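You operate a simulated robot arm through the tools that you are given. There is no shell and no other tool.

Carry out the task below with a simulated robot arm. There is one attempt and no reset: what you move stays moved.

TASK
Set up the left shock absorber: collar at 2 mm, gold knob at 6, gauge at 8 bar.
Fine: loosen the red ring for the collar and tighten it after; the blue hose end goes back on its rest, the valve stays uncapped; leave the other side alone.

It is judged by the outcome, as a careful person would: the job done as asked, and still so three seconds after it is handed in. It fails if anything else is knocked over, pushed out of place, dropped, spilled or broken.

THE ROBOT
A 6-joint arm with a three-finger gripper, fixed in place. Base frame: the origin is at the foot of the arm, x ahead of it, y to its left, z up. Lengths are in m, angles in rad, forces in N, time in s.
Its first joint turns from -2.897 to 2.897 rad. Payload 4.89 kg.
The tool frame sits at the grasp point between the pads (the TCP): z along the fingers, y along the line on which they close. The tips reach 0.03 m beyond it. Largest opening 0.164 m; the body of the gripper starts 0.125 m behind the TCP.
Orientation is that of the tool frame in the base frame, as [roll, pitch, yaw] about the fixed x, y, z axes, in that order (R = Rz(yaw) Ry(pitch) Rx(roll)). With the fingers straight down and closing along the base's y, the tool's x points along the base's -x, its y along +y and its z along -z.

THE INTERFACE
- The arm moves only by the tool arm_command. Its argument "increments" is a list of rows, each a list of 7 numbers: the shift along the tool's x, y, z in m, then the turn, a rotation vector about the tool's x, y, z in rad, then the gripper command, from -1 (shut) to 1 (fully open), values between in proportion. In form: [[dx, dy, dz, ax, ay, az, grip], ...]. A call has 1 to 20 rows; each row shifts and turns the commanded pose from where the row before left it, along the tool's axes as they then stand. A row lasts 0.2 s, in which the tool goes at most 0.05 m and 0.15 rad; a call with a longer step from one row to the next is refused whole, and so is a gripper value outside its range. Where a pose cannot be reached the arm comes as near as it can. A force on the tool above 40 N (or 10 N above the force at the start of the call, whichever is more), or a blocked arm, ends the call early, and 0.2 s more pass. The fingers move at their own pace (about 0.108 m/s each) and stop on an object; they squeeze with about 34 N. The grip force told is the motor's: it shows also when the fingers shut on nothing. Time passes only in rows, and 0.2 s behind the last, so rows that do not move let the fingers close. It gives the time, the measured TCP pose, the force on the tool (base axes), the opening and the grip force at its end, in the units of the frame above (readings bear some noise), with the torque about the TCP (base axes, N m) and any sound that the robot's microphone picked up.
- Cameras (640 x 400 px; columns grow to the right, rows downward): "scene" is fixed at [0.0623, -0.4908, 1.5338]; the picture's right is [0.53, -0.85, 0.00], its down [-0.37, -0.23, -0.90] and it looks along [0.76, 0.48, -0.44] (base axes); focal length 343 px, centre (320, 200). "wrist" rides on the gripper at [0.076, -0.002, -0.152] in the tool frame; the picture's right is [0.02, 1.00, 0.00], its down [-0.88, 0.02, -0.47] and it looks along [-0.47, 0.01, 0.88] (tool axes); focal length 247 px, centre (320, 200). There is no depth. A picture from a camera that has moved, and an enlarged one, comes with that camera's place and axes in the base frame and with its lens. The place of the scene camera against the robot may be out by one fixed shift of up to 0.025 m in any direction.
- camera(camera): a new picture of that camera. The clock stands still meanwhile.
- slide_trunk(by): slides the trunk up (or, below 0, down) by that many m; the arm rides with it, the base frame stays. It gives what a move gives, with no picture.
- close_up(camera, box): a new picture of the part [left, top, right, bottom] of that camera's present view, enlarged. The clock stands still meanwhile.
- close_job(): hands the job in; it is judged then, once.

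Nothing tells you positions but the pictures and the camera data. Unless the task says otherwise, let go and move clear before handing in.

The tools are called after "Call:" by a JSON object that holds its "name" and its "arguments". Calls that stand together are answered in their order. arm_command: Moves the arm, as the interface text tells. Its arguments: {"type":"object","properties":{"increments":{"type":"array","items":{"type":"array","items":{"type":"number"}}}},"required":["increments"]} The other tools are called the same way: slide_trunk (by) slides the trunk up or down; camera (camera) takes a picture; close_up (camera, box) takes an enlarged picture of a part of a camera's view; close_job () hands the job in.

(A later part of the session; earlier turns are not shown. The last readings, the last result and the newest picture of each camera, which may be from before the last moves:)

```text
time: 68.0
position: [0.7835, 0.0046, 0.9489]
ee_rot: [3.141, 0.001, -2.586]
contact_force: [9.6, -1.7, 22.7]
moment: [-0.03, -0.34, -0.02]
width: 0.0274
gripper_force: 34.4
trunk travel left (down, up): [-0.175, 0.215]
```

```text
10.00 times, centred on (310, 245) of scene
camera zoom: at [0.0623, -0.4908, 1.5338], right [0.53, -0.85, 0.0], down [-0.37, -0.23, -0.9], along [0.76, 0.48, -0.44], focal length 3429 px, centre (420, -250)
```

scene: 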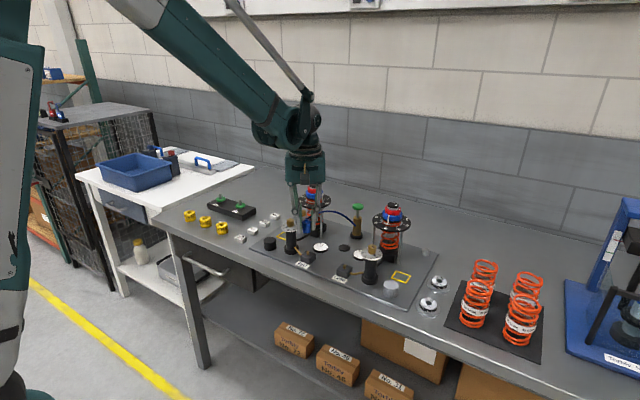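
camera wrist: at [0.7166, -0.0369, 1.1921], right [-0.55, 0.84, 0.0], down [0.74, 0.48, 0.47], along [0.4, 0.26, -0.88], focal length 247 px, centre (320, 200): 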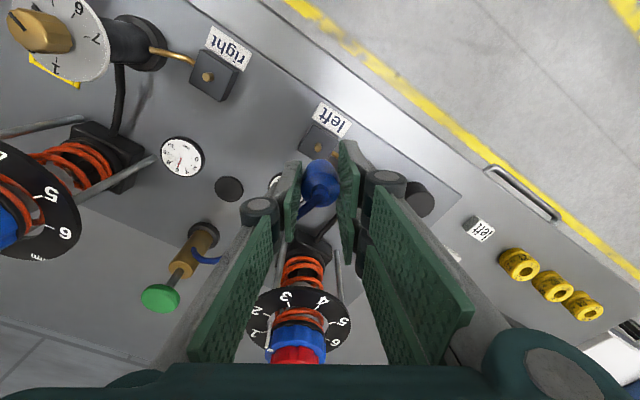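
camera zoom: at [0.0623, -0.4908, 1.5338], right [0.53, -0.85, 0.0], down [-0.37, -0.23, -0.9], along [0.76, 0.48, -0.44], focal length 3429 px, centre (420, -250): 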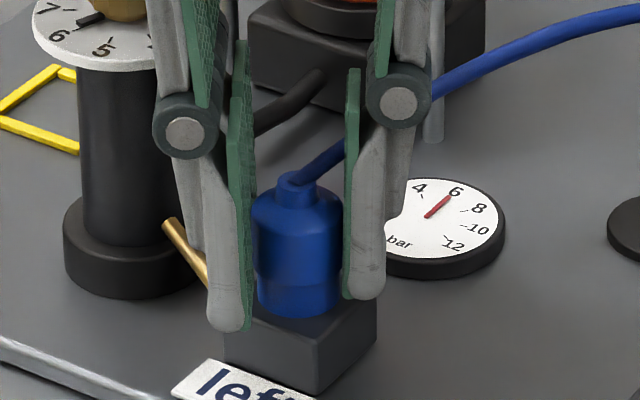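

I feel firm contact at TCP z 0.949, so the hose end is seated on the valve. I'll release and rise.

Call:
{"name": "arm_command", "arguments": {"increments": [[0, 0, -0.001, 0, 0, 0, -0.6], [0, 0, 0, 0, 0, 0, -0.35], [0, 0, 0, 0, 0, 0, -0.3], [0, 0, -0.03, 0, 0, 0, -0.3], [0, 0, -0.04, 0, 0, 0, -0.3], [0, 0, -0.04, 0, 0, 0, -0.3], [0, 0, -0.04, 0, 0, 0, -0.3], [0, 0, -0.04, 0, 0, 0, -0.3], [0, 0, 0, 0, 0, 0, -0.3]]}}

Call:
{"name": "close_up", "arguments": {"camera": "scene", "box": [280, 200, 370, 280]}}

Call:
{"name": "camera", "arguments": {"camera": "wrist"}}

```text
time: 70.0
position: [0.7849, 0.0033, 1.1417]
ee_rot: [3.141, 0.0, -2.584]
contact_force: [-0.8, 0.9, 0.2]
moment: [-0.02, -0.06, 0.01]
width: 0.0577
gripper_force: 0.1
trunk travel left (down, up): [-0.175, 0.215]
```

```text
5.00 times, centred on (325, 240) of scene
camera zoom: at [0.0623, -0.4908, 1.5338], right [0.53, -0.85, 0.0], down [-0.37, -0.23, -0.9], along [0.76, 0.48, -0.44], focal length 1714 px, centre (295, 0)
```

zoom: 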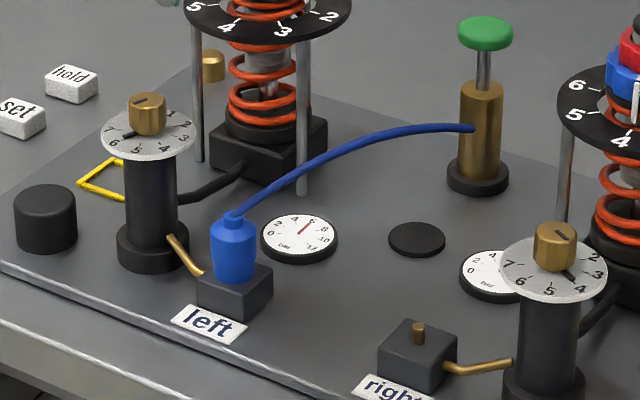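

```text
taken
camera wrist: at [0.7207, -0.0389, 1.295], right [-0.55, 0.84, 0.0], down [0.74, 0.48, 0.47], along [0.4, 0.26, -0.88], focal length 247 px, centre (320, 200)
```

wrist: 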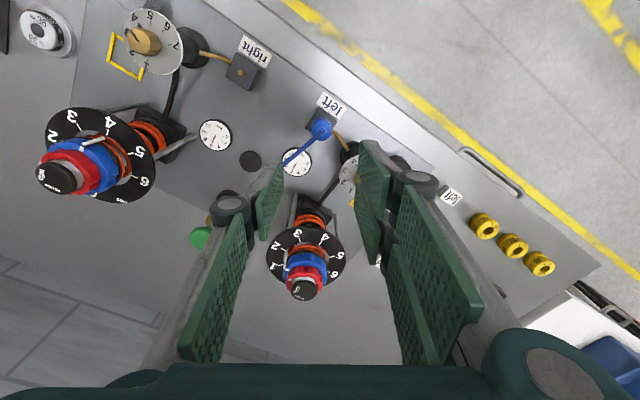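

The hose is on the left valve and the gauge still reads 6. I'll go over to the green pump handle with the fingers shut, and first stop above it to check reach and aim.

Call:
{"name": "arm_command", "arguments": {"increments": [[0, 0, 0, 0, 0, 0.1396, -0.3], [0, 0, 0, 0, 0, 0.1396, -0.5], [0, 0, 0, 0, 0, 0.1396, -0.8], [0, 0, 0, 0, 0, 0.1396, -1], [-0.04, -0.0116, 0, 0, 0, 0, -1], [-0.04, -0.0116, 0, 0, 0, 0, -1], [-0.04, -0.0116, 0, 0, 0, 0, -1], [-0.03, -0.0116, 0, 0, 0, 0, -1], [-0.02, -0.0116, 0, 0, 0, 0, -1], [0, 0, 0, 0, 0, 0, -1], [0, 0, 0, 0, 0, 0, -1]]}}

Call:
{"name": "camera", "arguments": {"camera": "wrist"}}

Call:
{"name": "close_up", "arguments": {"camera": "scene", "box": [310, 150, 410, 250]}}

```text
time: 72.4
position: [0.9559, -0.052, 1.1414]
ee_rot: [-3.141, 0.001, 3.14]
contact_force: [0.3, 0.2, -0.5]
moment: [-0.01, 0.03, 0.01]
width: 0.0
gripper_force: 34.4
trunk travel left (down, up): [-0.175, 0.215]
```

```text
taken
camera wrist: at [0.8784, -0.055, 1.2952], right [-0.02, 1.0, 0.0], down [0.88, 0.02, 0.47], along [0.47, 0.01, -0.88], focal length 247 px, centre (320, 200)
```

wrist: 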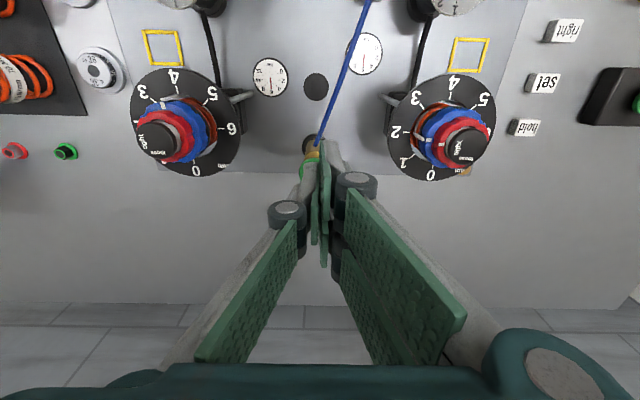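

```text
4.00 times, centred on (360, 200) of scene
camera zoom: at [0.0623, -0.4908, 1.5338], right [0.53, -0.85, 0.0], down [-0.37, -0.23, -0.9], along [0.76, 0.48, -0.44], focal length 1372 px, centre (160, 200)
```

zoom: 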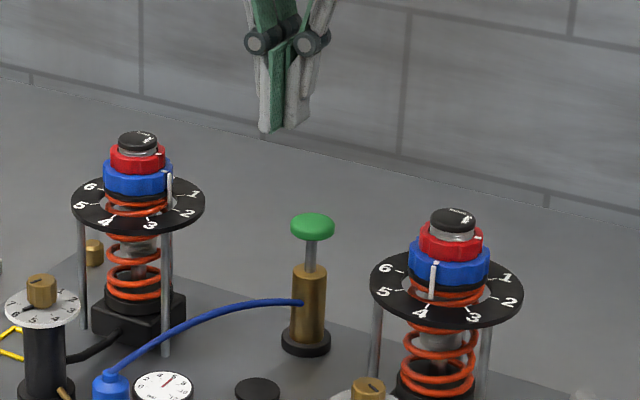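

Call:
{"name": "arm_command", "arguments": {"increments": [[-0.015, -0.0035, 0, 0, 0, 0, -1], [-0.015, -0.0035, 0, 0, 0, 0, -1], [0, 0, 0.03, 0, 0, 0, -1], [0, 0, 0.03, 0, 0, 0, -1], [0, 0, 0.02, 0, 0, 0, -1], [0, 0, 0, 0, 0, 0, -1], [0, 0, 0, 0, 0, 0, -1]]}}

Call:
{"name": "close_up", "arguments": {"camera": "scene", "box": [320, 170, 390, 240]}}

Call:
{"name": "close_up", "arguments": {"camera": "wrist", "box": [260, 60, 380, 260]}}

```text
time: 74.0
position: [0.9837, -0.0617, 1.0606]
ee_rot: [-3.141, 0.0, 3.141]
contact_force: [-0.3, 0.2, 0.0]
moment: [-0.04, 0.0, 0.0]
width: 0.0
gripper_force: 33.8
trunk travel left (down, up): [-0.175, 0.215]
```

```text
5.71 times, centred on (355, 205) of scene
camera zoom: at [0.0623, -0.4908, 1.5338], right [0.53, -0.85, 0.0], down [-0.37, -0.23, -0.9], along [0.76, 0.48, -0.44], focal length 1959 px, centre (120, 171)
```

zoom: 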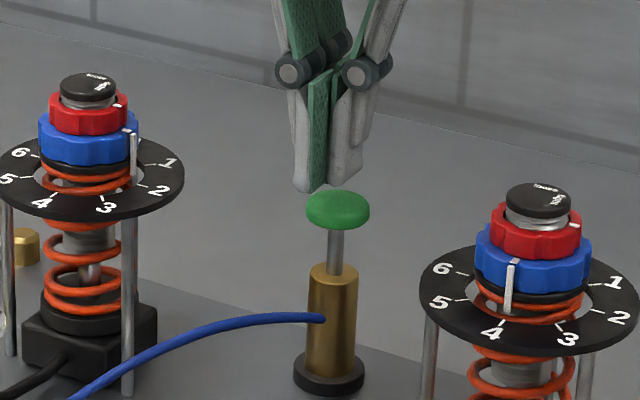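

```text
2.00 times, centred on (320, 160) of wrist
camera zoom: at [0.9071, -0.0636, 1.2145], right [-0.02, 1.0, 0.0], down [0.88, 0.02, 0.47], along [0.47, 0.01, -0.88], focal length 494 px, centre (320, 280)
```

zoom: 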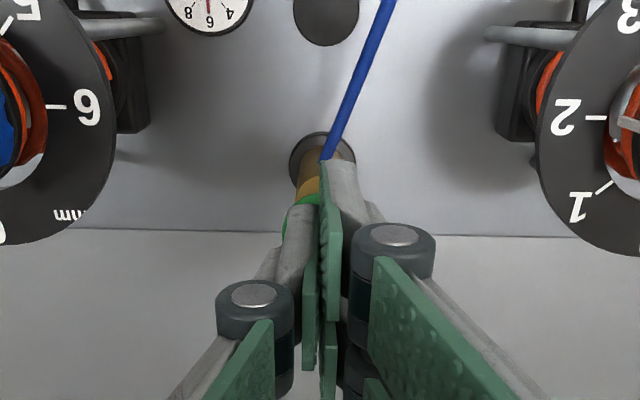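

Call:
{"name": "arm_command", "arguments": {"increments": [[-0.005, 0.002, 0.006, 0, 0, 0, -1], [0, 0, 0, 0, 0, 0, -1], [0, 0, 0, 0, 0, 0, -1]]}}

Call:
{"name": "close_up", "arguments": {"camera": "scene", "box": [330, 180, 380, 230]}}

```text
time: 74.8
position: [0.9875, -0.0597, 1.0552]
ee_rot: [-3.142, 0.0, 3.138]
contact_force: [0.9, 0.0, -0.4]
moment: [-0.01, 0.0, 0.0]
width: 0.0
gripper_force: 34.0
trunk travel left (down, up): [-0.175, 0.215]
```

```text
8.00 times, centred on (355, 205) of scene
camera zoom: at [0.0623, -0.4908, 1.5338], right [0.53, -0.85, 0.0], down [-0.37, -0.23, -0.9], along [0.76, 0.48, -0.44], focal length 2743 px, centre (40, 160)
```

zoom: 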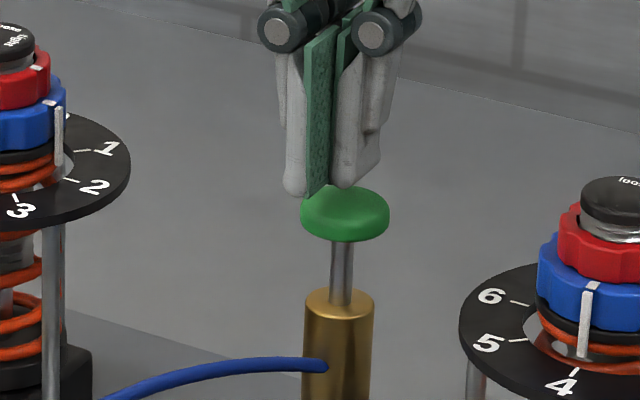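

Call:
{"name": "arm_command", "arguments": {"increments": [[-0.004, -0.0015, 0, 0, 0, 0, -1], [0, 0, 0.004, 0, 0, 0, -1], [0, 0, 0.004, 0, 0, 0, -1], [0, 0, 0.004, 0, 0, 0, -1], [0, 0, 0, 0, 0, 0, -1]]}}

Call:
{"name": "close_up", "arguments": {"camera": "scene", "box": [330, 180, 380, 230]}}

```text
time: 76.0
position: [0.9944, -0.0602, 1.0423]
ee_rot: [3.141, 0.0, 3.14]
contact_force: [0.1, -0.4, 0.1]
moment: [-0.01, -0.02, 0.0]
width: 0.0
gripper_force: 34.2
trunk travel left (down, up): [-0.175, 0.215]
```

```text
8.00 times, centred on (355, 205) of scene
camera zoom: at [0.0623, -0.4908, 1.5338], right [0.53, -0.85, 0.0], down [-0.37, -0.23, -0.9], along [0.76, 0.48, -0.44], focal length 2743 px, centre (40, 160)
```

zoom: 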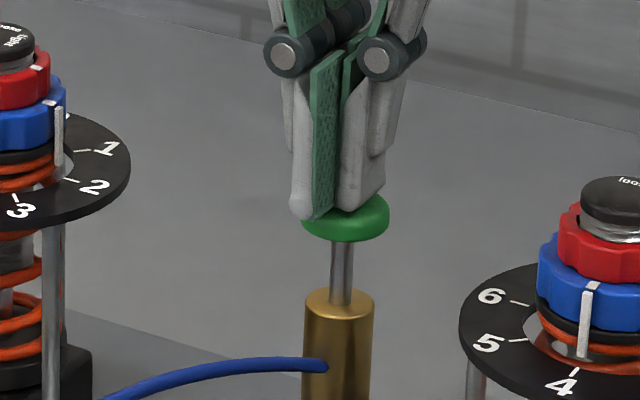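

Call:
{"name": "arm_command", "arguments": {"increments": [[0, 0, 0.003, 0, 0, 0, -1], [0, 0, 0.003, 0, 0, 0, -1], [0, 0, 0.003, 0, 0, 0, -1], [0, 0, 0, 0, 0, 0, -1]]}}

Call:
{"name": "close_up", "arguments": {"camera": "scene", "box": [300, 180, 380, 260]}}

```text
time: 77.0
position: [0.993, -0.0601, 1.0325]
ee_rot: [3.141, 0.0, 3.138]
contact_force: [0.2, 0.7, 2.8]
moment: [0.02, -0.01, 0.01]
width: 0.0
gripper_force: 33.7
trunk travel left (down, up): [-0.175, 0.215]
```

```text
5.00 times, centred on (340, 220) of scene
camera zoom: at [0.0623, -0.4908, 1.5338], right [0.53, -0.85, 0.0], down [-0.37, -0.23, -0.9], along [0.76, 0.48, -0.44], focal length 1714 px, centre (220, 100)
```

zoom: 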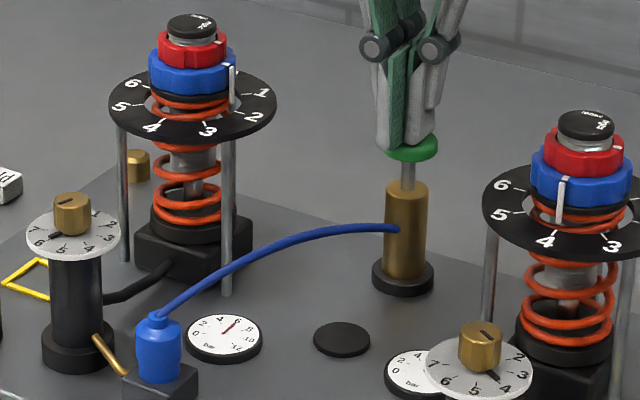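

Contact made, and the handle moves with a light force. I'll press on and watch the gauge.

Call:
{"name": "arm_command", "arguments": {"increments": [[0, 0, 0.004, 0, 0, 0, -1], [0, 0, 0.004, 0, 0, 0, -1], [0, 0, 0, 0, 0, 0, -1]]}}

Call:
{"name": "close_up", "arguments": {"camera": "scene", "box": [300, 180, 380, 260]}}

```text
time: 77.8
position: [0.9945, -0.0601, 1.0255]
ee_rot: [3.141, 0.001, -3.141]
contact_force: [-1.3, -1.2, 3.4]
moment: [-0.05, 0.04, 0.0]
width: 0.006
gripper_force: 44.8
trunk travel left (down, up): [-0.175, 0.215]
```

```text
5.00 times, centred on (340, 220) of scene
camera zoom: at [0.0623, -0.4908, 1.5338], right [0.53, -0.85, 0.0], down [-0.37, -0.23, -0.9], along [0.76, 0.48, -0.44], focal length 1714 px, centre (220, 100)
```

zoom: 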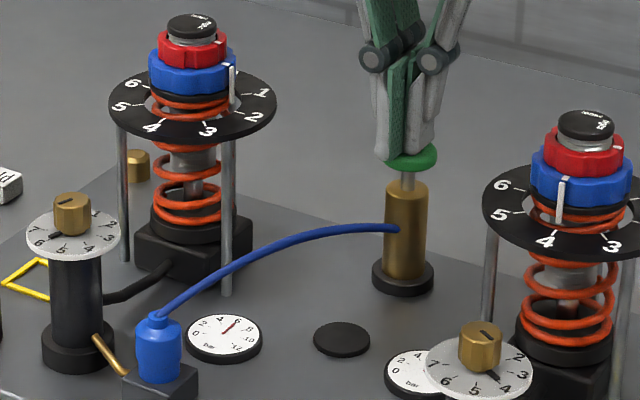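

The handle is wedging between the closed fingers. I'll lift off, see whether it springs back, and grip it from the sides instead.

Call:
{"name": "arm_command", "arguments": {"increments": [[0, 0, -0.01, 0, 0, 0, -1], [0, 0, -0.02, 0, 0, 0, -1], [0, 0, -0.02, 0, 0, 0, -1], [0, 0, 0, 0, 0, 0, -1]]}}

Call:
{"name": "close_up", "arguments": {"camera": "scene", "box": [300, 180, 380, 260]}}

Call:
{"name": "close_up", "arguments": {"camera": "wrist", "box": [260, 60, 380, 260]}}

```text
time: 78.8
position: [0.9927, -0.0599, 1.0769]
ee_rot: [3.14, 0.001, 3.14]
contact_force: [-0.5, 0.0, 1.0]
moment: [0.0, -0.05, -0.02]
width: 0.0
gripper_force: 45.4
trunk travel left (down, up): [-0.175, 0.215]
```

```text
5.00 times, centred on (340, 220) of scene
camera zoom: at [0.0623, -0.4908, 1.5338], right [0.53, -0.85, 0.0], down [-0.37, -0.23, -0.9], along [0.76, 0.48, -0.44], focal length 1714 px, centre (220, 100)
```

zoom: 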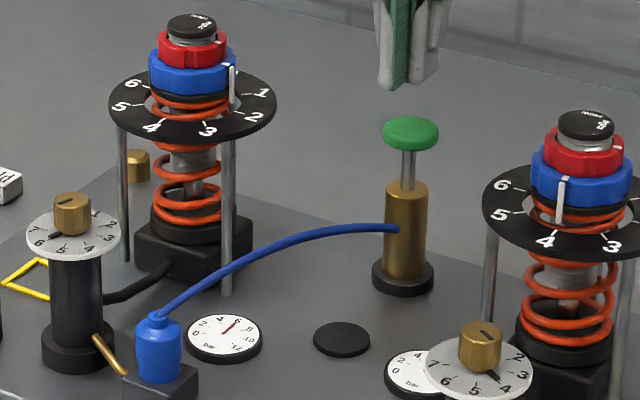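

```text
2.00 times, centred on (320, 160) of wrist
camera zoom: at [0.9172, -0.0623, 1.2305], right [-0.02, 1.0, 0.0], down [0.88, 0.02, 0.47], along [0.47, 0.01, -0.88], focal length 494 px, centre (320, 280)
```

zoom: 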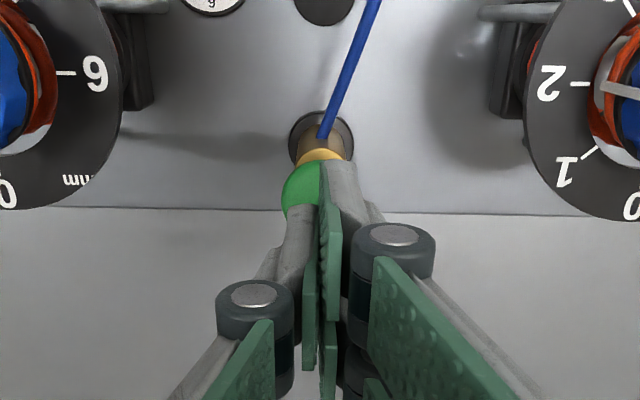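

The handle springs back fully and the gauge is unchanged, so strokes probably need to be longer. I'll grip the handle from the sides.

Call:
{"name": "arm_command", "arguments": {"increments": [[0, 0, 0, 0, 0, 0, -0.2], [0, 0, 0, 0, 0, 0, -0.2], [0, 0, 0.02, 0, 0, 0, -0.2], [0, 0, 0.014, 0, 0, 0, -0.2], [0, 0, 0.01, 0, 0, 0, -0.2], [0, 0, 0, 0, 0, 0, -0.2]]}}

Call:
{"name": "close_up", "arguments": {"camera": "scene", "box": [320, 180, 380, 240]}}

Call:
{"name": "close_up", "arguments": {"camera": "wrist", "box": [250, 110, 390, 250]}}

```text
time: 80.2
position: [0.9943, -0.0615, 1.0304]
ee_rot: [3.141, 0.0, 3.14]
contact_force: [-0.1, -0.9, 0.0]
moment: [-0.02, 0.03, 0.02]
width: 0.0655
gripper_force: 0.1
trunk travel left (down, up): [-0.175, 0.215]
```

```text
6.67 times, centred on (350, 210) of scene
camera zoom: at [0.0623, -0.4908, 1.5338], right [0.53, -0.85, 0.0], down [-0.37, -0.23, -0.9], along [0.76, 0.48, -0.44], focal length 2286 px, centre (120, 133)
```

zoom: 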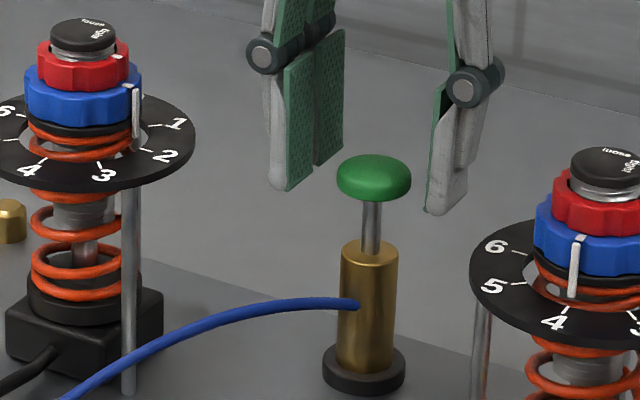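

```text
2.86 times, centred on (320, 180) of wrist
camera zoom: at [0.9179, -0.0624, 1.185], right [-0.02, 1.0, 0.0], down [0.88, 0.02, 0.47], along [0.47, 0.01, -0.88], focal length 706 px, centre (320, 257)
```

zoom: 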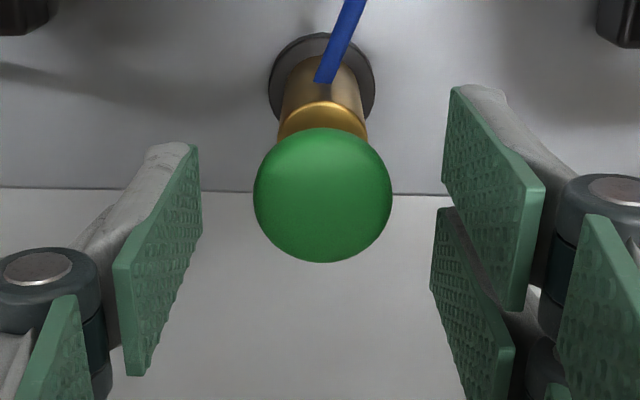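

Call:
{"name": "arm_command", "arguments": {"increments": [[0.0035, 0, 0.002, 0, 0, 0, -0.2], [0, 0, 0, 0, 0, 0, -0.4], [0, 0, 0, 0, 0, 0, -1], [0, 0, 0, 0, 0, 0, -1], [0, 0, 0, 0, 0, 0, -1]]}}

Call:
{"name": "close_up", "arguments": {"camera": "scene", "box": [300, 180, 380, 260]}}

```text
time: 81.4
position: [0.9908, -0.0599, 1.0287]
ee_rot: [-3.141, 0.001, 3.141]
contact_force: [-1.1, 7.7, -2.3]
moment: [0.19, -0.05, 0.05]
width: 0.0363
gripper_force: 45.0
trunk travel left (down, up): [-0.175, 0.215]
```

```text
5.00 times, centred on (340, 220) of scene
camera zoom: at [0.0623, -0.4908, 1.5338], right [0.53, -0.85, 0.0], down [-0.37, -0.23, -0.9], along [0.76, 0.48, -0.44], focal length 1714 px, centre (220, 100)
```

zoom: 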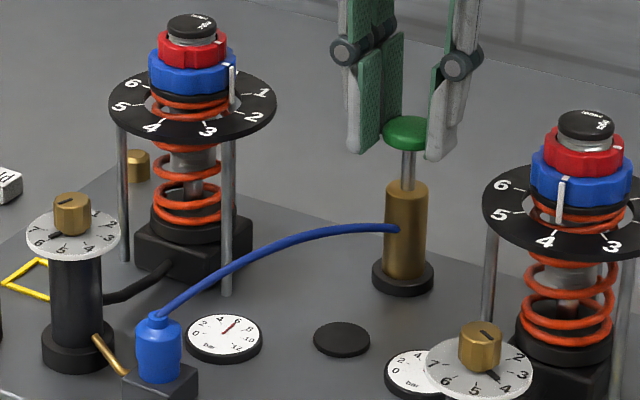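

I have the handle, at 36 mm. I'll push down in stages and watch the gauge.

Call:
{"name": "arm_command", "arguments": {"increments": [[0, 0.0008, 0.004, 0, 0, 0, -1], [0, 0, 0.004, 0, 0, 0, -1], [0, 0, 0.004, 0, 0, 0, -1], [0, 0, 0, 0, 0, 0, -1]]}}

Call:
{"name": "close_up", "arguments": {"camera": "scene", "box": [300, 180, 380, 260]}}

```text
time: 82.4
position: [0.9906, -0.0602, 1.0172]
ee_rot: [-3.141, 0.0, 3.14]
contact_force: [-5.5, -1.8, 3.2]
moment: [-0.05, 0.31, -0.04]
width: 0.0364
gripper_force: 45.1
trunk travel left (down, up): [-0.175, 0.215]
```

```text
5.00 times, centred on (340, 220) of scene
camera zoom: at [0.0623, -0.4908, 1.5338], right [0.53, -0.85, 0.0], down [-0.37, -0.23, -0.9], along [0.76, 0.48, -0.44], focal length 1714 px, centre (220, 100)
```

zoom: 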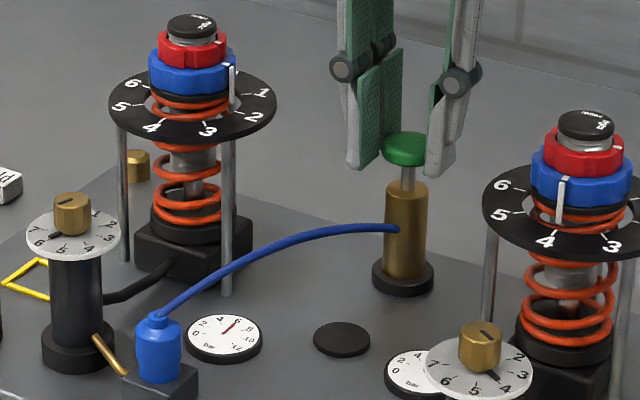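

Call:
{"name": "arm_command", "arguments": {"increments": [[0, 0, 0.004, 0, 0, 0, -1], [0, 0, 0.004, 0, 0, 0, -1], [0, 0, 0, 0, 0, 0, -1]]}}

Call:
{"name": "close_up", "arguments": {"camera": "scene", "box": [300, 180, 380, 260]}}

Call:
{"name": "close_up", "arguments": {"camera": "wrist", "box": [220, 0, 420, 160]}}

```text
time: 83.2
position: [0.9892, -0.0599, 1.008]
ee_rot: [-3.142, 0.002, -3.141]
contact_force: [10.6, 1.6, 5.3]
moment: [0.05, -0.71, 0.01]
width: 0.0367
gripper_force: 45.7
trunk travel left (down, up): [-0.175, 0.215]
```

```text
5.00 times, centred on (340, 220) of scene
camera zoom: at [0.0623, -0.4908, 1.5338], right [0.53, -0.85, 0.0], down [-0.37, -0.23, -0.9], along [0.76, 0.48, -0.44], focal length 1714 px, centre (220, 100)
```

zoom: 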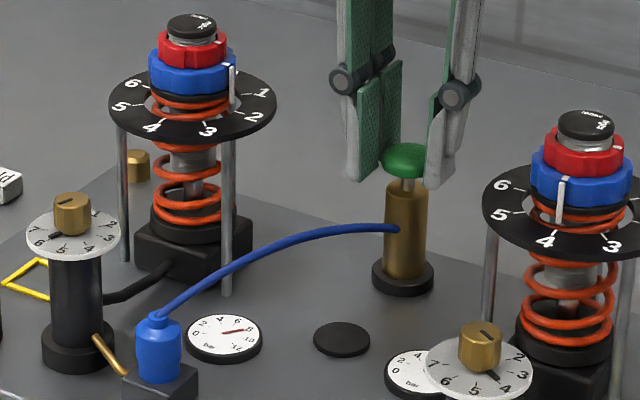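

```text
2.50 times, centred on (320, 80) of wrist
camera zoom: at [0.9133, -0.0617, 1.162], right [-0.02, 1.0, 0.0], down [0.88, 0.02, 0.47], along [0.47, 0.01, -0.88], focal length 617 px, centre (320, 500)
```

zoom: 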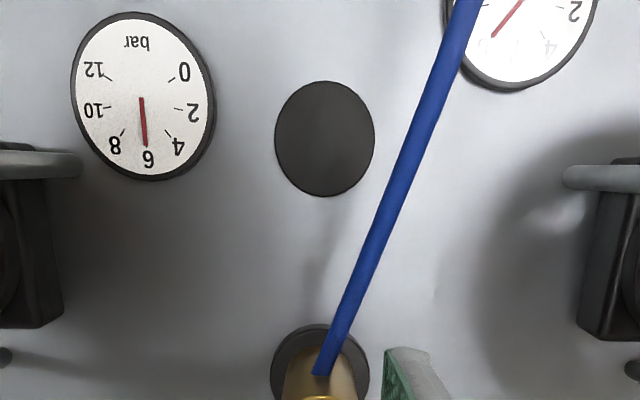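

The gauge jumped. I'll stop pressing and zoom in on it.

Call:
{"name": "close_up", "arguments": {"camera": "scene", "box": [308, 235, 338, 260]}}

Call:
{"name": "close_up", "arguments": {"camera": "wrist", "box": [340, 0, 440, 50]}}

```text
16.00 times, centred on (323, 248) of scene
camera zoom: at [0.0623, -0.4908, 1.5338], right [0.53, -0.85, 0.0], down [-0.37, -0.23, -0.9], along [0.76, 0.48, -0.44], focal length 5486 px, centre (272, -560)
```

zoom: 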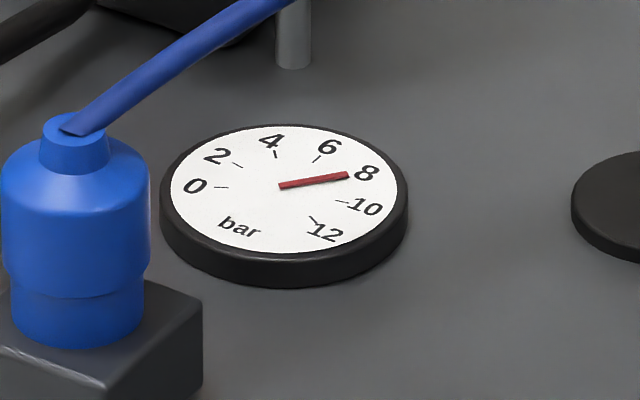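

```text
6.40 times, centred on (390, 25) of wrist
camera zoom: at [0.9133, -0.0617, 1.162], right [-0.02, 1.0, 0.0], down [0.88, 0.02, 0.47], along [0.47, 0.01, -0.88], focal length 1581 px, centre (-128, 1320)
```

zoom: 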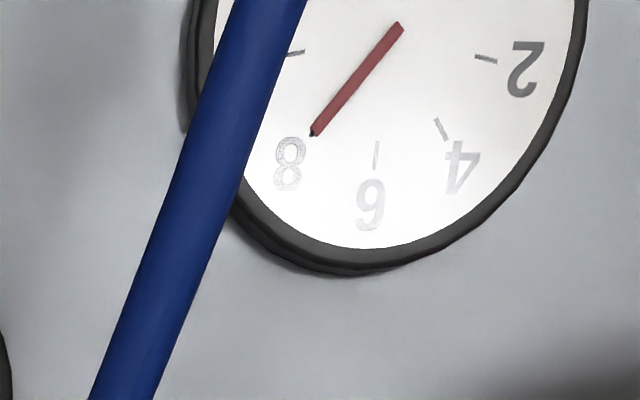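

The needle is exactly on 8, covering its tick. I'll let the handle up under control, release it, and check again.

Call:
{"name": "arm_command", "arguments": {"increments": [[0, 0, -0.005, 0, 0, 0, -1], [0, 0, -0.005, 0, 0, 0, -1], [0, 0, -0.005, 0, 0, 0, -1], [0, 0, -0.005, 0, 0, 0, -1], [0, 0, 0, 0, 0, 0, -0.4], [0, 0, 0, 0, 0, 0, -0.2], [0, 0, -0.03, 0, 0, 0, -0.2], [0, 0, -0.04, 0, 0, 0, -0.2], [0, 0, -0.04, 0, 0, 0, -0.2], [0, 0, 0, 0, 0, 0, -0.2]]}}

Call:
{"name": "close_up", "arguments": {"camera": "scene", "box": [308, 235, 338, 260]}}

Call:
{"name": "camera", "arguments": {"camera": "scene"}}

```text
time: 85.4
position: [0.9923, -0.0614, 1.1412]
ee_rot: [3.142, 0.0, 3.139]
contact_force: [-0.7, -0.3, 0.9]
moment: [-0.01, -0.08, 0.01]
width: 0.0655
gripper_force: 0.1
trunk travel left (down, up): [-0.175, 0.215]
```

```text
16.00 times, centred on (323, 248) of scene
camera zoom: at [0.0623, -0.4908, 1.5338], right [0.53, -0.85, 0.0], down [-0.37, -0.23, -0.9], along [0.76, 0.48, -0.44], focal length 5486 px, centre (272, -560)
```

zoom: 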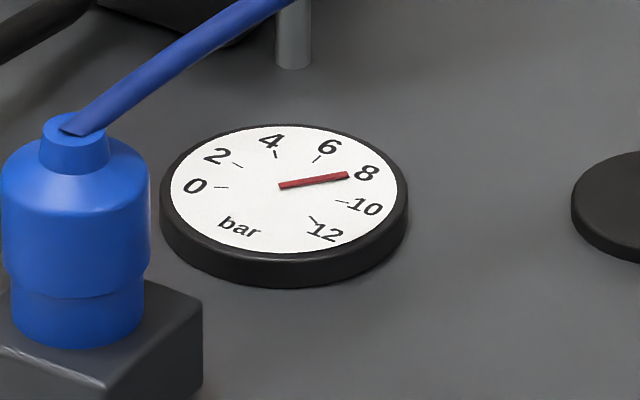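

```text
taken
```

scene: 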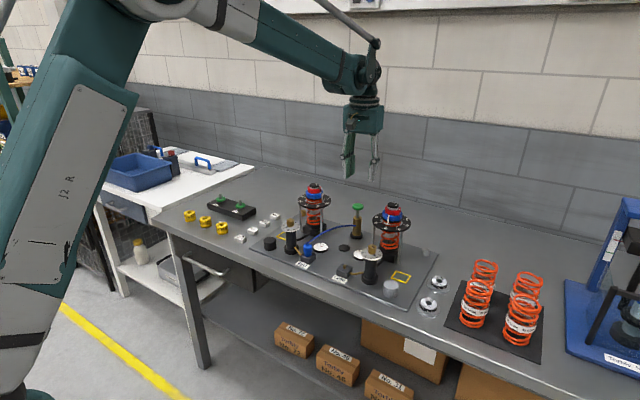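

The gauge holds at 8. Now I'll return to the hose end to take it off the valve.

Call:
{"name": "arm_command", "arguments": {"increments": [[0.04, 0.0132, 0, 0, 0, 0, -0.2], [0.042, 0.0132, 0, 0, 0, 0, -0.2], [0.042, 0.0132, 0, 0, 0, 0, -0.2], [0.042, 0.0132, 0, 0, 0, 0, -0.2], [0.042, 0.0132, 0, 0, 0, 0, -0.3], [0, 0, 0, 0, 0, -0.1396, -0.3], [0, 0, 0, 0, 0, -0.1396, -0.3], [0, 0, 0, 0, 0, -0.1396, -0.3], [0, 0, 0, 0, 0, -0.1396, -0.3], [0, 0, 0.04, 0, 0, 0, -0.3], [0, 0, 0.04, 0, 0, 0, -0.3], [0, 0, 0, 0, 0, 0, -0.3], [0, 0, 0, 0, 0, 0, -0.3]]}}

Call:
{"name": "close_up", "arguments": {"camera": "wrist", "box": [260, 90, 380, 210]}}

Call:
{"name": "close_up", "arguments": {"camera": "scene", "box": [270, 200, 350, 280]}}

```text
time: 88.2
position: [0.7843, 0.007, 1.0581]
ee_rot: [-3.141, 0.0, -2.583]
contact_force: [-0.3, -0.5, -0.3]
moment: [0.02, 0.08, 0.01]
width: 0.0572
gripper_force: 0.0
trunk travel left (down, up): [-0.175, 0.215]
```

```text
3.33 times, centred on (320, 150) of wrist
camera zoom: at [0.7194, -0.0359, 1.2118], right [-0.55, 0.84, 0.0], down [0.74, 0.48, 0.47], along [0.4, 0.26, -0.88], focal length 823 px, centre (320, 367)
```

zoom: 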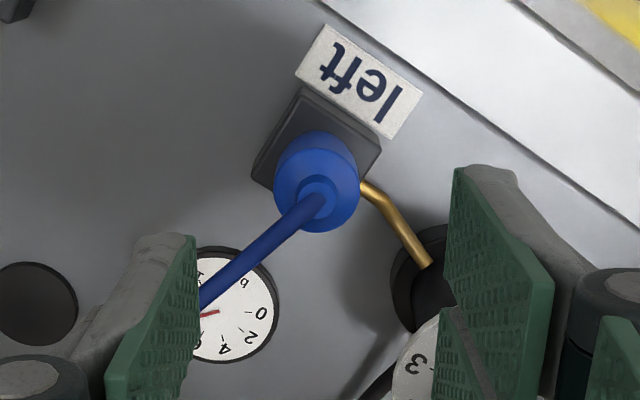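

```text
5.00 times, centred on (310, 240) of scene
camera zoom: at [0.0623, -0.4908, 1.5338], right [0.53, -0.85, 0.0], down [-0.37, -0.23, -0.9], along [0.76, 0.48, -0.44], focal length 1714 px, centre (370, 0)
```

zoom: 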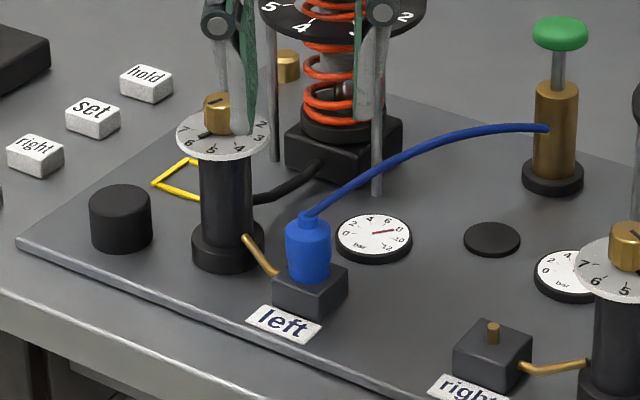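

Call:
{"name": "arm_command", "arguments": {"increments": [[0.001, -0.0014, 0.03, 0, 0, 0, -0.3], [0, 0, 0.03, 0, 0, 0, -0.3], [0, 0, 0.013, 0, 0, 0, -0.3], [0, 0, 0, 0, 0, 0, -0.3], [0, 0, 0, 0, 0, 0, -0.3]]}}

Call:
{"name": "close_up", "arguments": {"camera": "wrist", "box": [260, 110, 380, 230]}}

Call:
{"name": "close_up", "arguments": {"camera": "scene", "box": [280, 210, 340, 270]}}

```text
time: 89.4
position: [0.7823, 0.0051, 0.9854]
ee_rot: [-3.14, 0.0, -2.584]
contact_force: [-5.4, -7.6, -0.1]
moment: [-0.01, 0.01, 0.23]
width: 0.0569
gripper_force: 0.2
trunk travel left (down, up): [-0.175, 0.215]
```

```text
3.33 times, centred on (320, 170) of wrist
camera zoom: at [0.7182, -0.0373, 1.1392], right [-0.55, 0.84, 0.0], down [0.74, 0.48, 0.47], along [0.4, 0.26, -0.88], focal length 823 px, centre (320, 300)
```

zoom: 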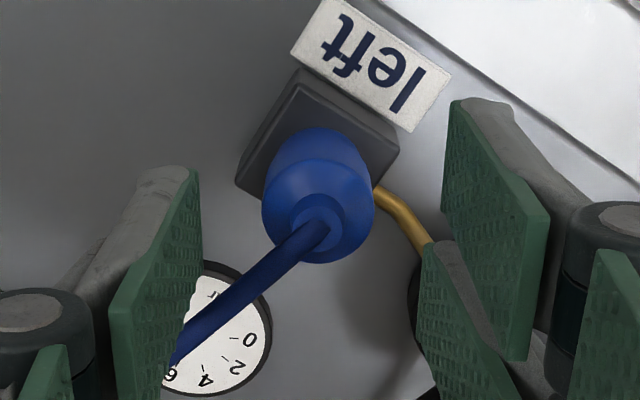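

```text
6.67 times, centred on (310, 240) of scene
camera zoom: at [0.0623, -0.4908, 1.5338], right [0.53, -0.85, 0.0], down [-0.37, -0.23, -0.9], along [0.76, 0.48, -0.44], focal length 2286 px, centre (387, -67)
```

zoom: 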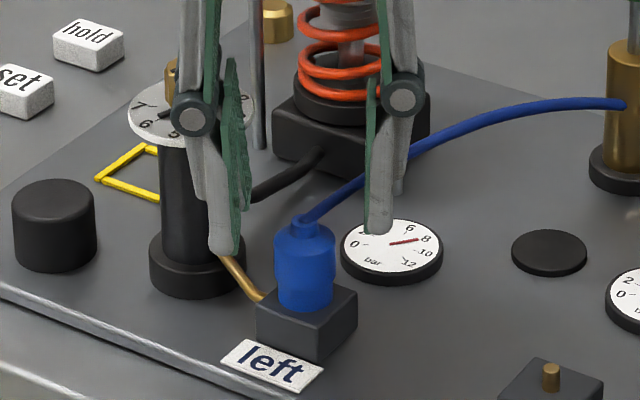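

There's a light side contact: the open right finger is brushing the gold-knob post. I'll lift, narrow the opening, turn the hand a little away from the post, and check that the knob didn't move.

Call:
{"name": "arm_command", "arguments": {"increments": [[0, 0, -0.03, 0, 0, 0, -0.3], [0, 0, -0.04, 0, 0, 0, -0.4], [0, 0, 0, 0, 0, -0.06, -0.5], [0, 0, 0, 0, 0, 0, -0.52]]}}

Call:
{"name": "close_up", "arguments": {"camera": "scene", "box": [270, 200, 330, 260]}}

Call:
{"name": "camera", "arguments": {"camera": "wrist"}}

```text
time: 90.4
position: [0.7819, 0.0042, 1.0589]
ee_rot: [-3.141, 0.0, -2.522]
contact_force: [-1.0, 0.1, 0.1]
moment: [-0.04, -0.06, -0.01]
width: 0.0393
gripper_force: 0.1
trunk travel left (down, up): [-0.175, 0.215]
```

```text
6.67 times, centred on (300, 230) of scene
camera zoom: at [0.0623, -0.4908, 1.5338], right [0.53, -0.85, 0.0], down [-0.37, -0.23, -0.9], along [0.76, 0.48, -0.44], focal length 2286 px, centre (453, 0)
```

zoom: 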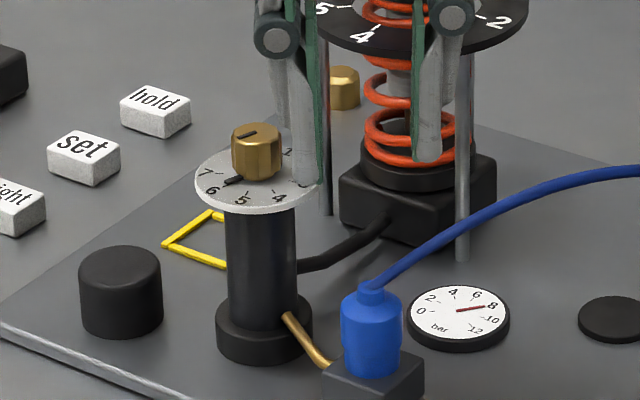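

```text
taken
camera wrist: at [0.7199, -0.0418, 1.2121], right [-0.6, 0.8, 0.0], down [0.71, 0.53, 0.47], along [0.38, 0.28, -0.88], focal length 247 px, centre (320, 200)
```

wrist: 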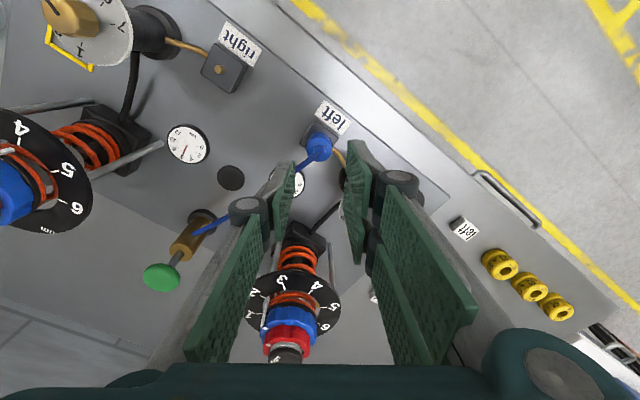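

Call:
{"name": "close_up", "arguments": {"camera": "wrist", "box": [260, 90, 380, 210]}}

```text
3.33 times, centred on (320, 150) of wrist
camera zoom: at [0.7199, -0.0418, 1.2121], right [-0.6, 0.8, 0.0], down [0.71, 0.53, 0.47], along [0.38, 0.28, -0.88], focal length 823 px, centre (320, 367)
```

zoom: 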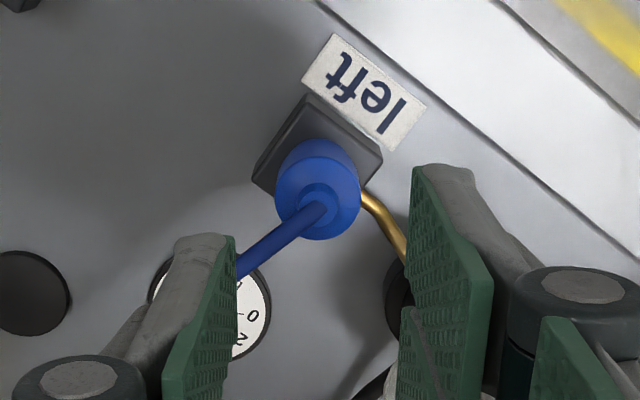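

Call:
{"name": "arm_command", "arguments": {"increments": [[-0.0012, -0.001, 0.03, 0, 0, 0, -0.52], [0, 0, 0.03, 0, 0, 0, -0.52], [0, 0, 0.014, 0, 0, 0, -0.52], [0, 0, 0, 0, 0, 0, -0.52]]}}

Call:
{"name": "close_up", "arguments": {"camera": "wrist", "box": [260, 110, 380, 230]}}

Call:
{"name": "close_up", "arguments": {"camera": "scene", "box": [270, 210, 330, 270]}}

```text
time: 91.4
position: [0.7868, 0.0037, 0.9818]
ee_rot: [3.141, -0.001, -2.523]
contact_force: [0.1, -0.8, -0.5]
moment: [0.0, 0.08, -0.02]
width: 0.0394
gripper_force: 0.0
trunk travel left (down, up): [-0.175, 0.215]
```

```text
3.33 times, centred on (320, 170) of wrist
camera zoom: at [0.7238, -0.0427, 1.1355], right [-0.6, 0.8, 0.0], down [0.71, 0.53, 0.47], along [0.38, 0.28, -0.88], focal length 823 px, centre (320, 300)
```

zoom: 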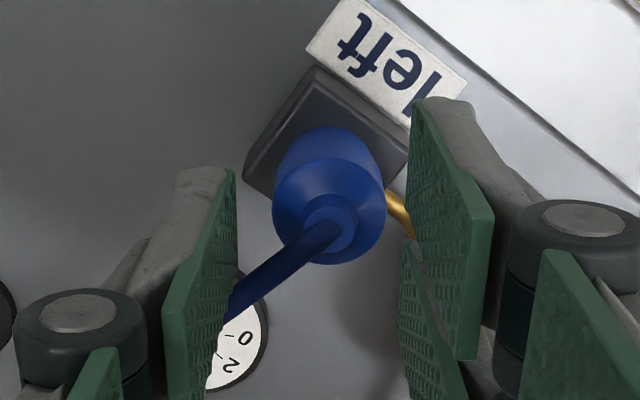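

```text
6.67 times, centred on (300, 240) of scene
camera zoom: at [0.0623, -0.4908, 1.5338], right [0.53, -0.85, 0.0], down [-0.37, -0.23, -0.9], along [0.76, 0.48, -0.44], focal length 2286 px, centre (453, -67)
```

zoom: 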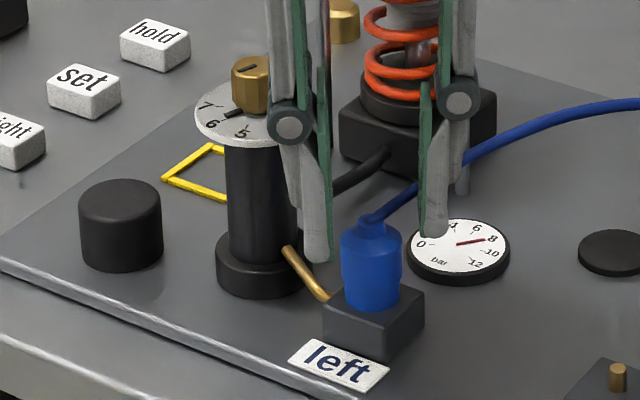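

Call:
{"name": "arm_command", "arguments": {"increments": [[0.0015, 0.002, 0.011, 0, 0, 0, -0.52], [0, 0, 0.011, 0, 0, 0, -0.52], [0, 0, 0.0095, 0, 0, 0, -0.52], [0, 0, 0, 0, 0, 0, -0.52]]}}

Call:
{"name": "close_up", "arguments": {"camera": "wrist", "box": [260, 110, 380, 230]}}

Call:
{"name": "close_up", "arguments": {"camera": "scene", "box": [280, 220, 330, 270]}}

```text
time: 92.4
position: [0.7802, 0.0042, 0.9506]
ee_rot: [3.14, 0.002, -2.524]
contact_force: [0.1, -0.3, -0.5]
moment: [0.02, -0.02, 0.02]
width: 0.0394
gripper_force: 0.1
trunk travel left (down, up): [-0.175, 0.215]
```

```text
3.33 times, centred on (320, 170) of wrist
camera zoom: at [0.7192, -0.0418, 1.1046], right [-0.6, 0.8, 0.0], down [0.71, 0.53, 0.47], along [0.38, 0.28, -0.88], focal length 823 px, centre (320, 300)
```

zoom: 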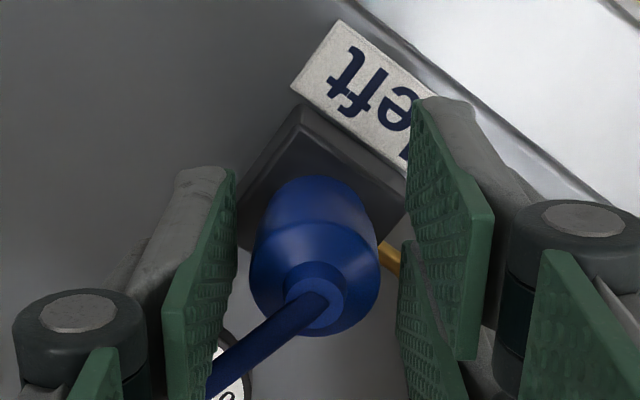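

```text
8.00 times, centred on (305, 245) of scene
camera zoom: at [0.0623, -0.4908, 1.5338], right [0.53, -0.85, 0.0], down [-0.37, -0.23, -0.9], along [0.76, 0.48, -0.44], focal length 2743 px, centre (440, -160)
```

zoom: 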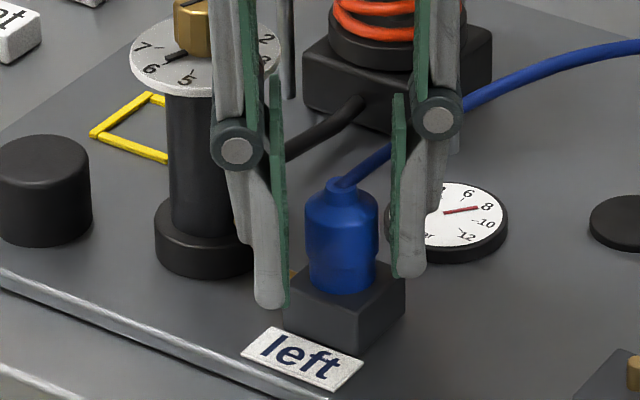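

Call:
{"name": "arm_command", "arguments": {"increments": [[-0.0027, -0.0013, 0, 0, 0, 0, -0.52], [0, 0, 0, 0, 0, 0, -0.6], [0, 0, 0, 0, 0, 0, -1], [0, 0, 0, 0, 0, 0, -1], [0, 0, 0, 0, 0, 0, -1]]}}

```text
time: 93.6
position: [0.7844, 0.0059, 0.9511]
ee_rot: [-3.141, 0.001, -2.523]
contact_force: [1.0, 0.0, 0.1]
moment: [0.0, -0.01, 0.02]
width: 0.0276
gripper_force: 34.0
trunk travel left (down, up): [-0.175, 0.215]
```

Gripped cleanly, at 27.6 mm. I'll lift straight up off the stem.

Call:
{"name": "arm_command", "arguments": {"increments": [[0, 0, -0.005, 0, 0, 0, -1], [0, 0, -0.008, 0, 0, 0, -1], [0, 0, -0.01, 0, 0, 0, -1], [0, 0, -0.02, 0, 0, 0, -1], [0, 0, -0.03, 0, 0, 0, -1], [0, 0, -0.02, 0, 0, 0, -1], [0, 0, 0, 0, 0, 0, -1]]}}

Call:
{"name": "close_up", "arguments": {"camera": "scene", "box": [270, 190, 370, 280]}}

Call:
{"name": "close_up", "arguments": {"camera": "scene", "box": [308, 235, 338, 260]}}

```text
time: 95.2
position: [0.784, 0.0066, 1.0427]
ee_rot: [3.139, 0.0, -2.524]
contact_force: [-0.6, 0.2, -0.4]
moment: [0.01, -0.09, 0.02]
width: 0.0273
gripper_force: 33.2
trunk travel left (down, up): [-0.175, 0.215]
```

```text
4.44 times, centred on (320, 235) of scene
camera zoom: at [0.0623, -0.4908, 1.5338], right [0.53, -0.85, 0.0], down [-0.37, -0.23, -0.9], along [0.76, 0.48, -0.44], focal length 1524 px, centre (320, 44)
```

zoom: 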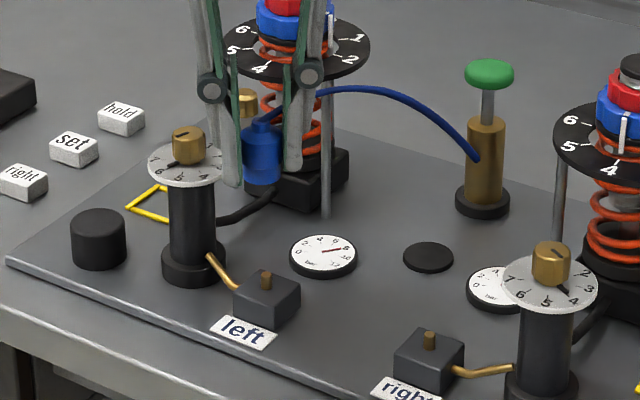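

```text
16.00 times, centred on (323, 248) of scene
camera zoom: at [0.0623, -0.4908, 1.5338], right [0.53, -0.85, 0.0], down [-0.37, -0.23, -0.9], along [0.76, 0.48, -0.44], focal length 5486 px, centre (272, -560)
```

zoom: 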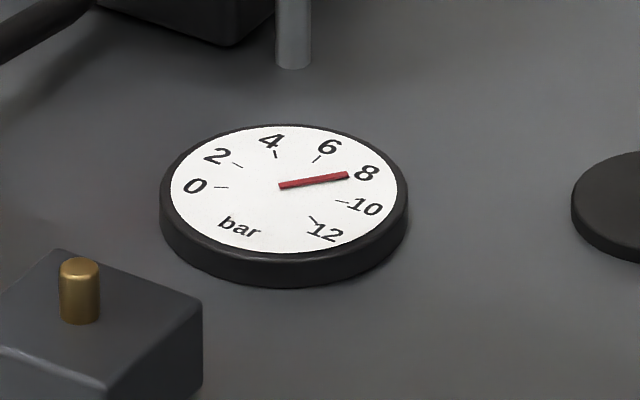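

The gauge stays at 8 with the hose off. I'll carry the hose end back above its rest and square the hand.

Call:
{"name": "arm_command", "arguments": {"increments": [[-0.0145, -0.0305, 0, 0, 0, 0, -1], [-0.0145, -0.0305, 0, 0, 0, 0, -1], [-0.0145, -0.0305, 0, 0, 0, 0, -1], [-0.0145, -0.0305, 0, 0, 0, 0, -1], [0, 0, 0, 0, 0, 0.124, -1], [0, 0, 0, 0, 0, 0.124, -1], [0, 0, 0, 0, 0, 0.124, -1], [0, 0, 0, 0, 0, 0.124, -1], [0, 0, 0, 0, 0, 0.124, -1], [0, 0, 0.03, 0, 0, 0, -1], [0, 0, 0, 0, 0, 0, -1], [0, 0, 0, 0, 0, 0, -1]]}}

Call:
{"name": "close_up", "arguments": {"camera": "wrist", "box": [250, 100, 390, 240]}}

Call:
{"name": "close_up", "arguments": {"camera": "scene", "box": [310, 200, 380, 270]}}

```text
time: 97.8
position: [0.9057, -0.0584, 1.0139]
ee_rot: [-3.141, 0.0, 3.14]
contact_force: [0.4, -0.7, -0.6]
moment: [0.01, -0.01, -0.01]
width: 0.0276
gripper_force: 34.1
trunk travel left (down, up): [-0.175, 0.215]
```

```text
2.86 times, centred on (320, 170) of wrist
camera zoom: at [0.8271, -0.061, 1.167], right [-0.02, 1.0, 0.0], down [0.88, 0.02, 0.47], along [0.47, 0.01, -0.88], focal length 706 px, centre (320, 286)
```

zoom: 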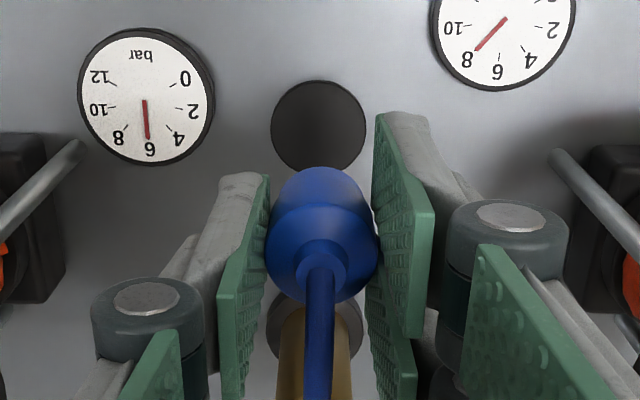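

```text
5.71 times, centred on (345, 235) of scene
camera zoom: at [0.0623, -0.4908, 1.5338], right [0.53, -0.85, 0.0], down [-0.37, -0.23, -0.9], along [0.76, 0.48, -0.44], focal length 1959 px, centre (177, 0)
```

zoom: 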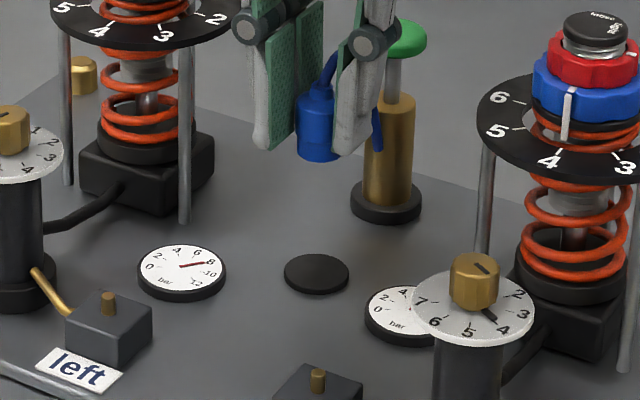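

Call:
{"name": "arm_command", "arguments": {"increments": [[0.002, -0.001, 0.02, 0, 0, 0, -1], [0, 0, 0.02, 0, 0, 0, -1], [0, 0, 0.02, 0, 0, 0, -1], [0, 0, 0, 0, 0, 0, -1], [0, 0, 0, 0, 0, 0, -1]]}}

Call:
{"name": "close_up", "arguments": {"camera": "wrist", "box": [250, 100, 390, 240]}}

Call:
{"name": "close_up", "arguments": {"camera": "scene", "box": [320, 210, 370, 260]}}

```text
time: 99.0
position: [0.9008, -0.0629, 0.954]
ee_rot: [-3.139, -0.002, 3.14]
contact_force: [0.8, -0.3, -1.1]
moment: [-0.01, 0.05, -0.03]
width: 0.0273
gripper_force: 33.9
trunk travel left (down, up): [-0.175, 0.215]
```

```text
2.86 times, centred on (320, 170) of wrist
camera zoom: at [0.8234, -0.0648, 1.1073], right [-0.02, 1.0, 0.0], down [0.88, 0.02, 0.47], along [0.47, 0.01, -0.88], focal length 706 px, centre (320, 286)
```

zoom: 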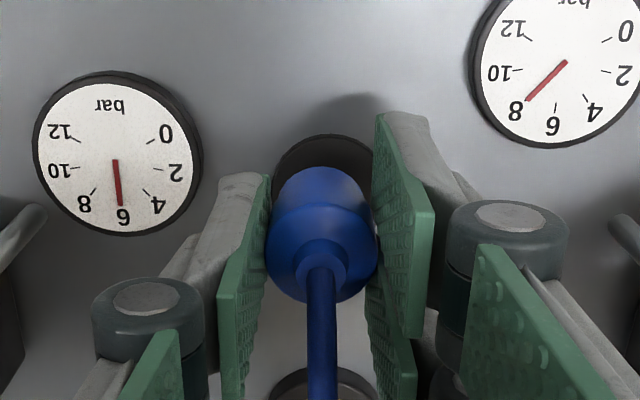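

```text
8.00 times, centred on (345, 235) of scene
camera zoom: at [0.0623, -0.4908, 1.5338], right [0.53, -0.85, 0.0], down [-0.37, -0.23, -0.9], along [0.76, 0.48, -0.44], focal length 2743 px, centre (120, -80)
```

zoom: 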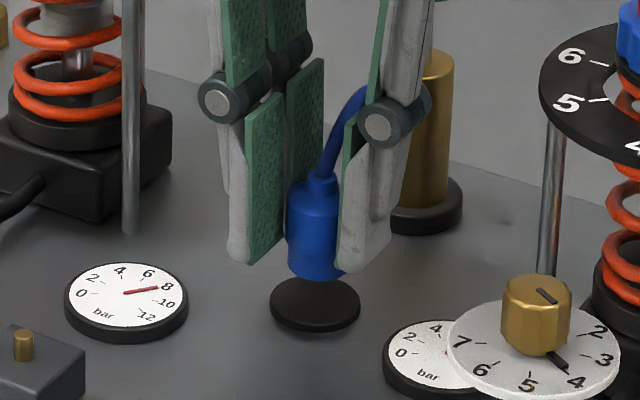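

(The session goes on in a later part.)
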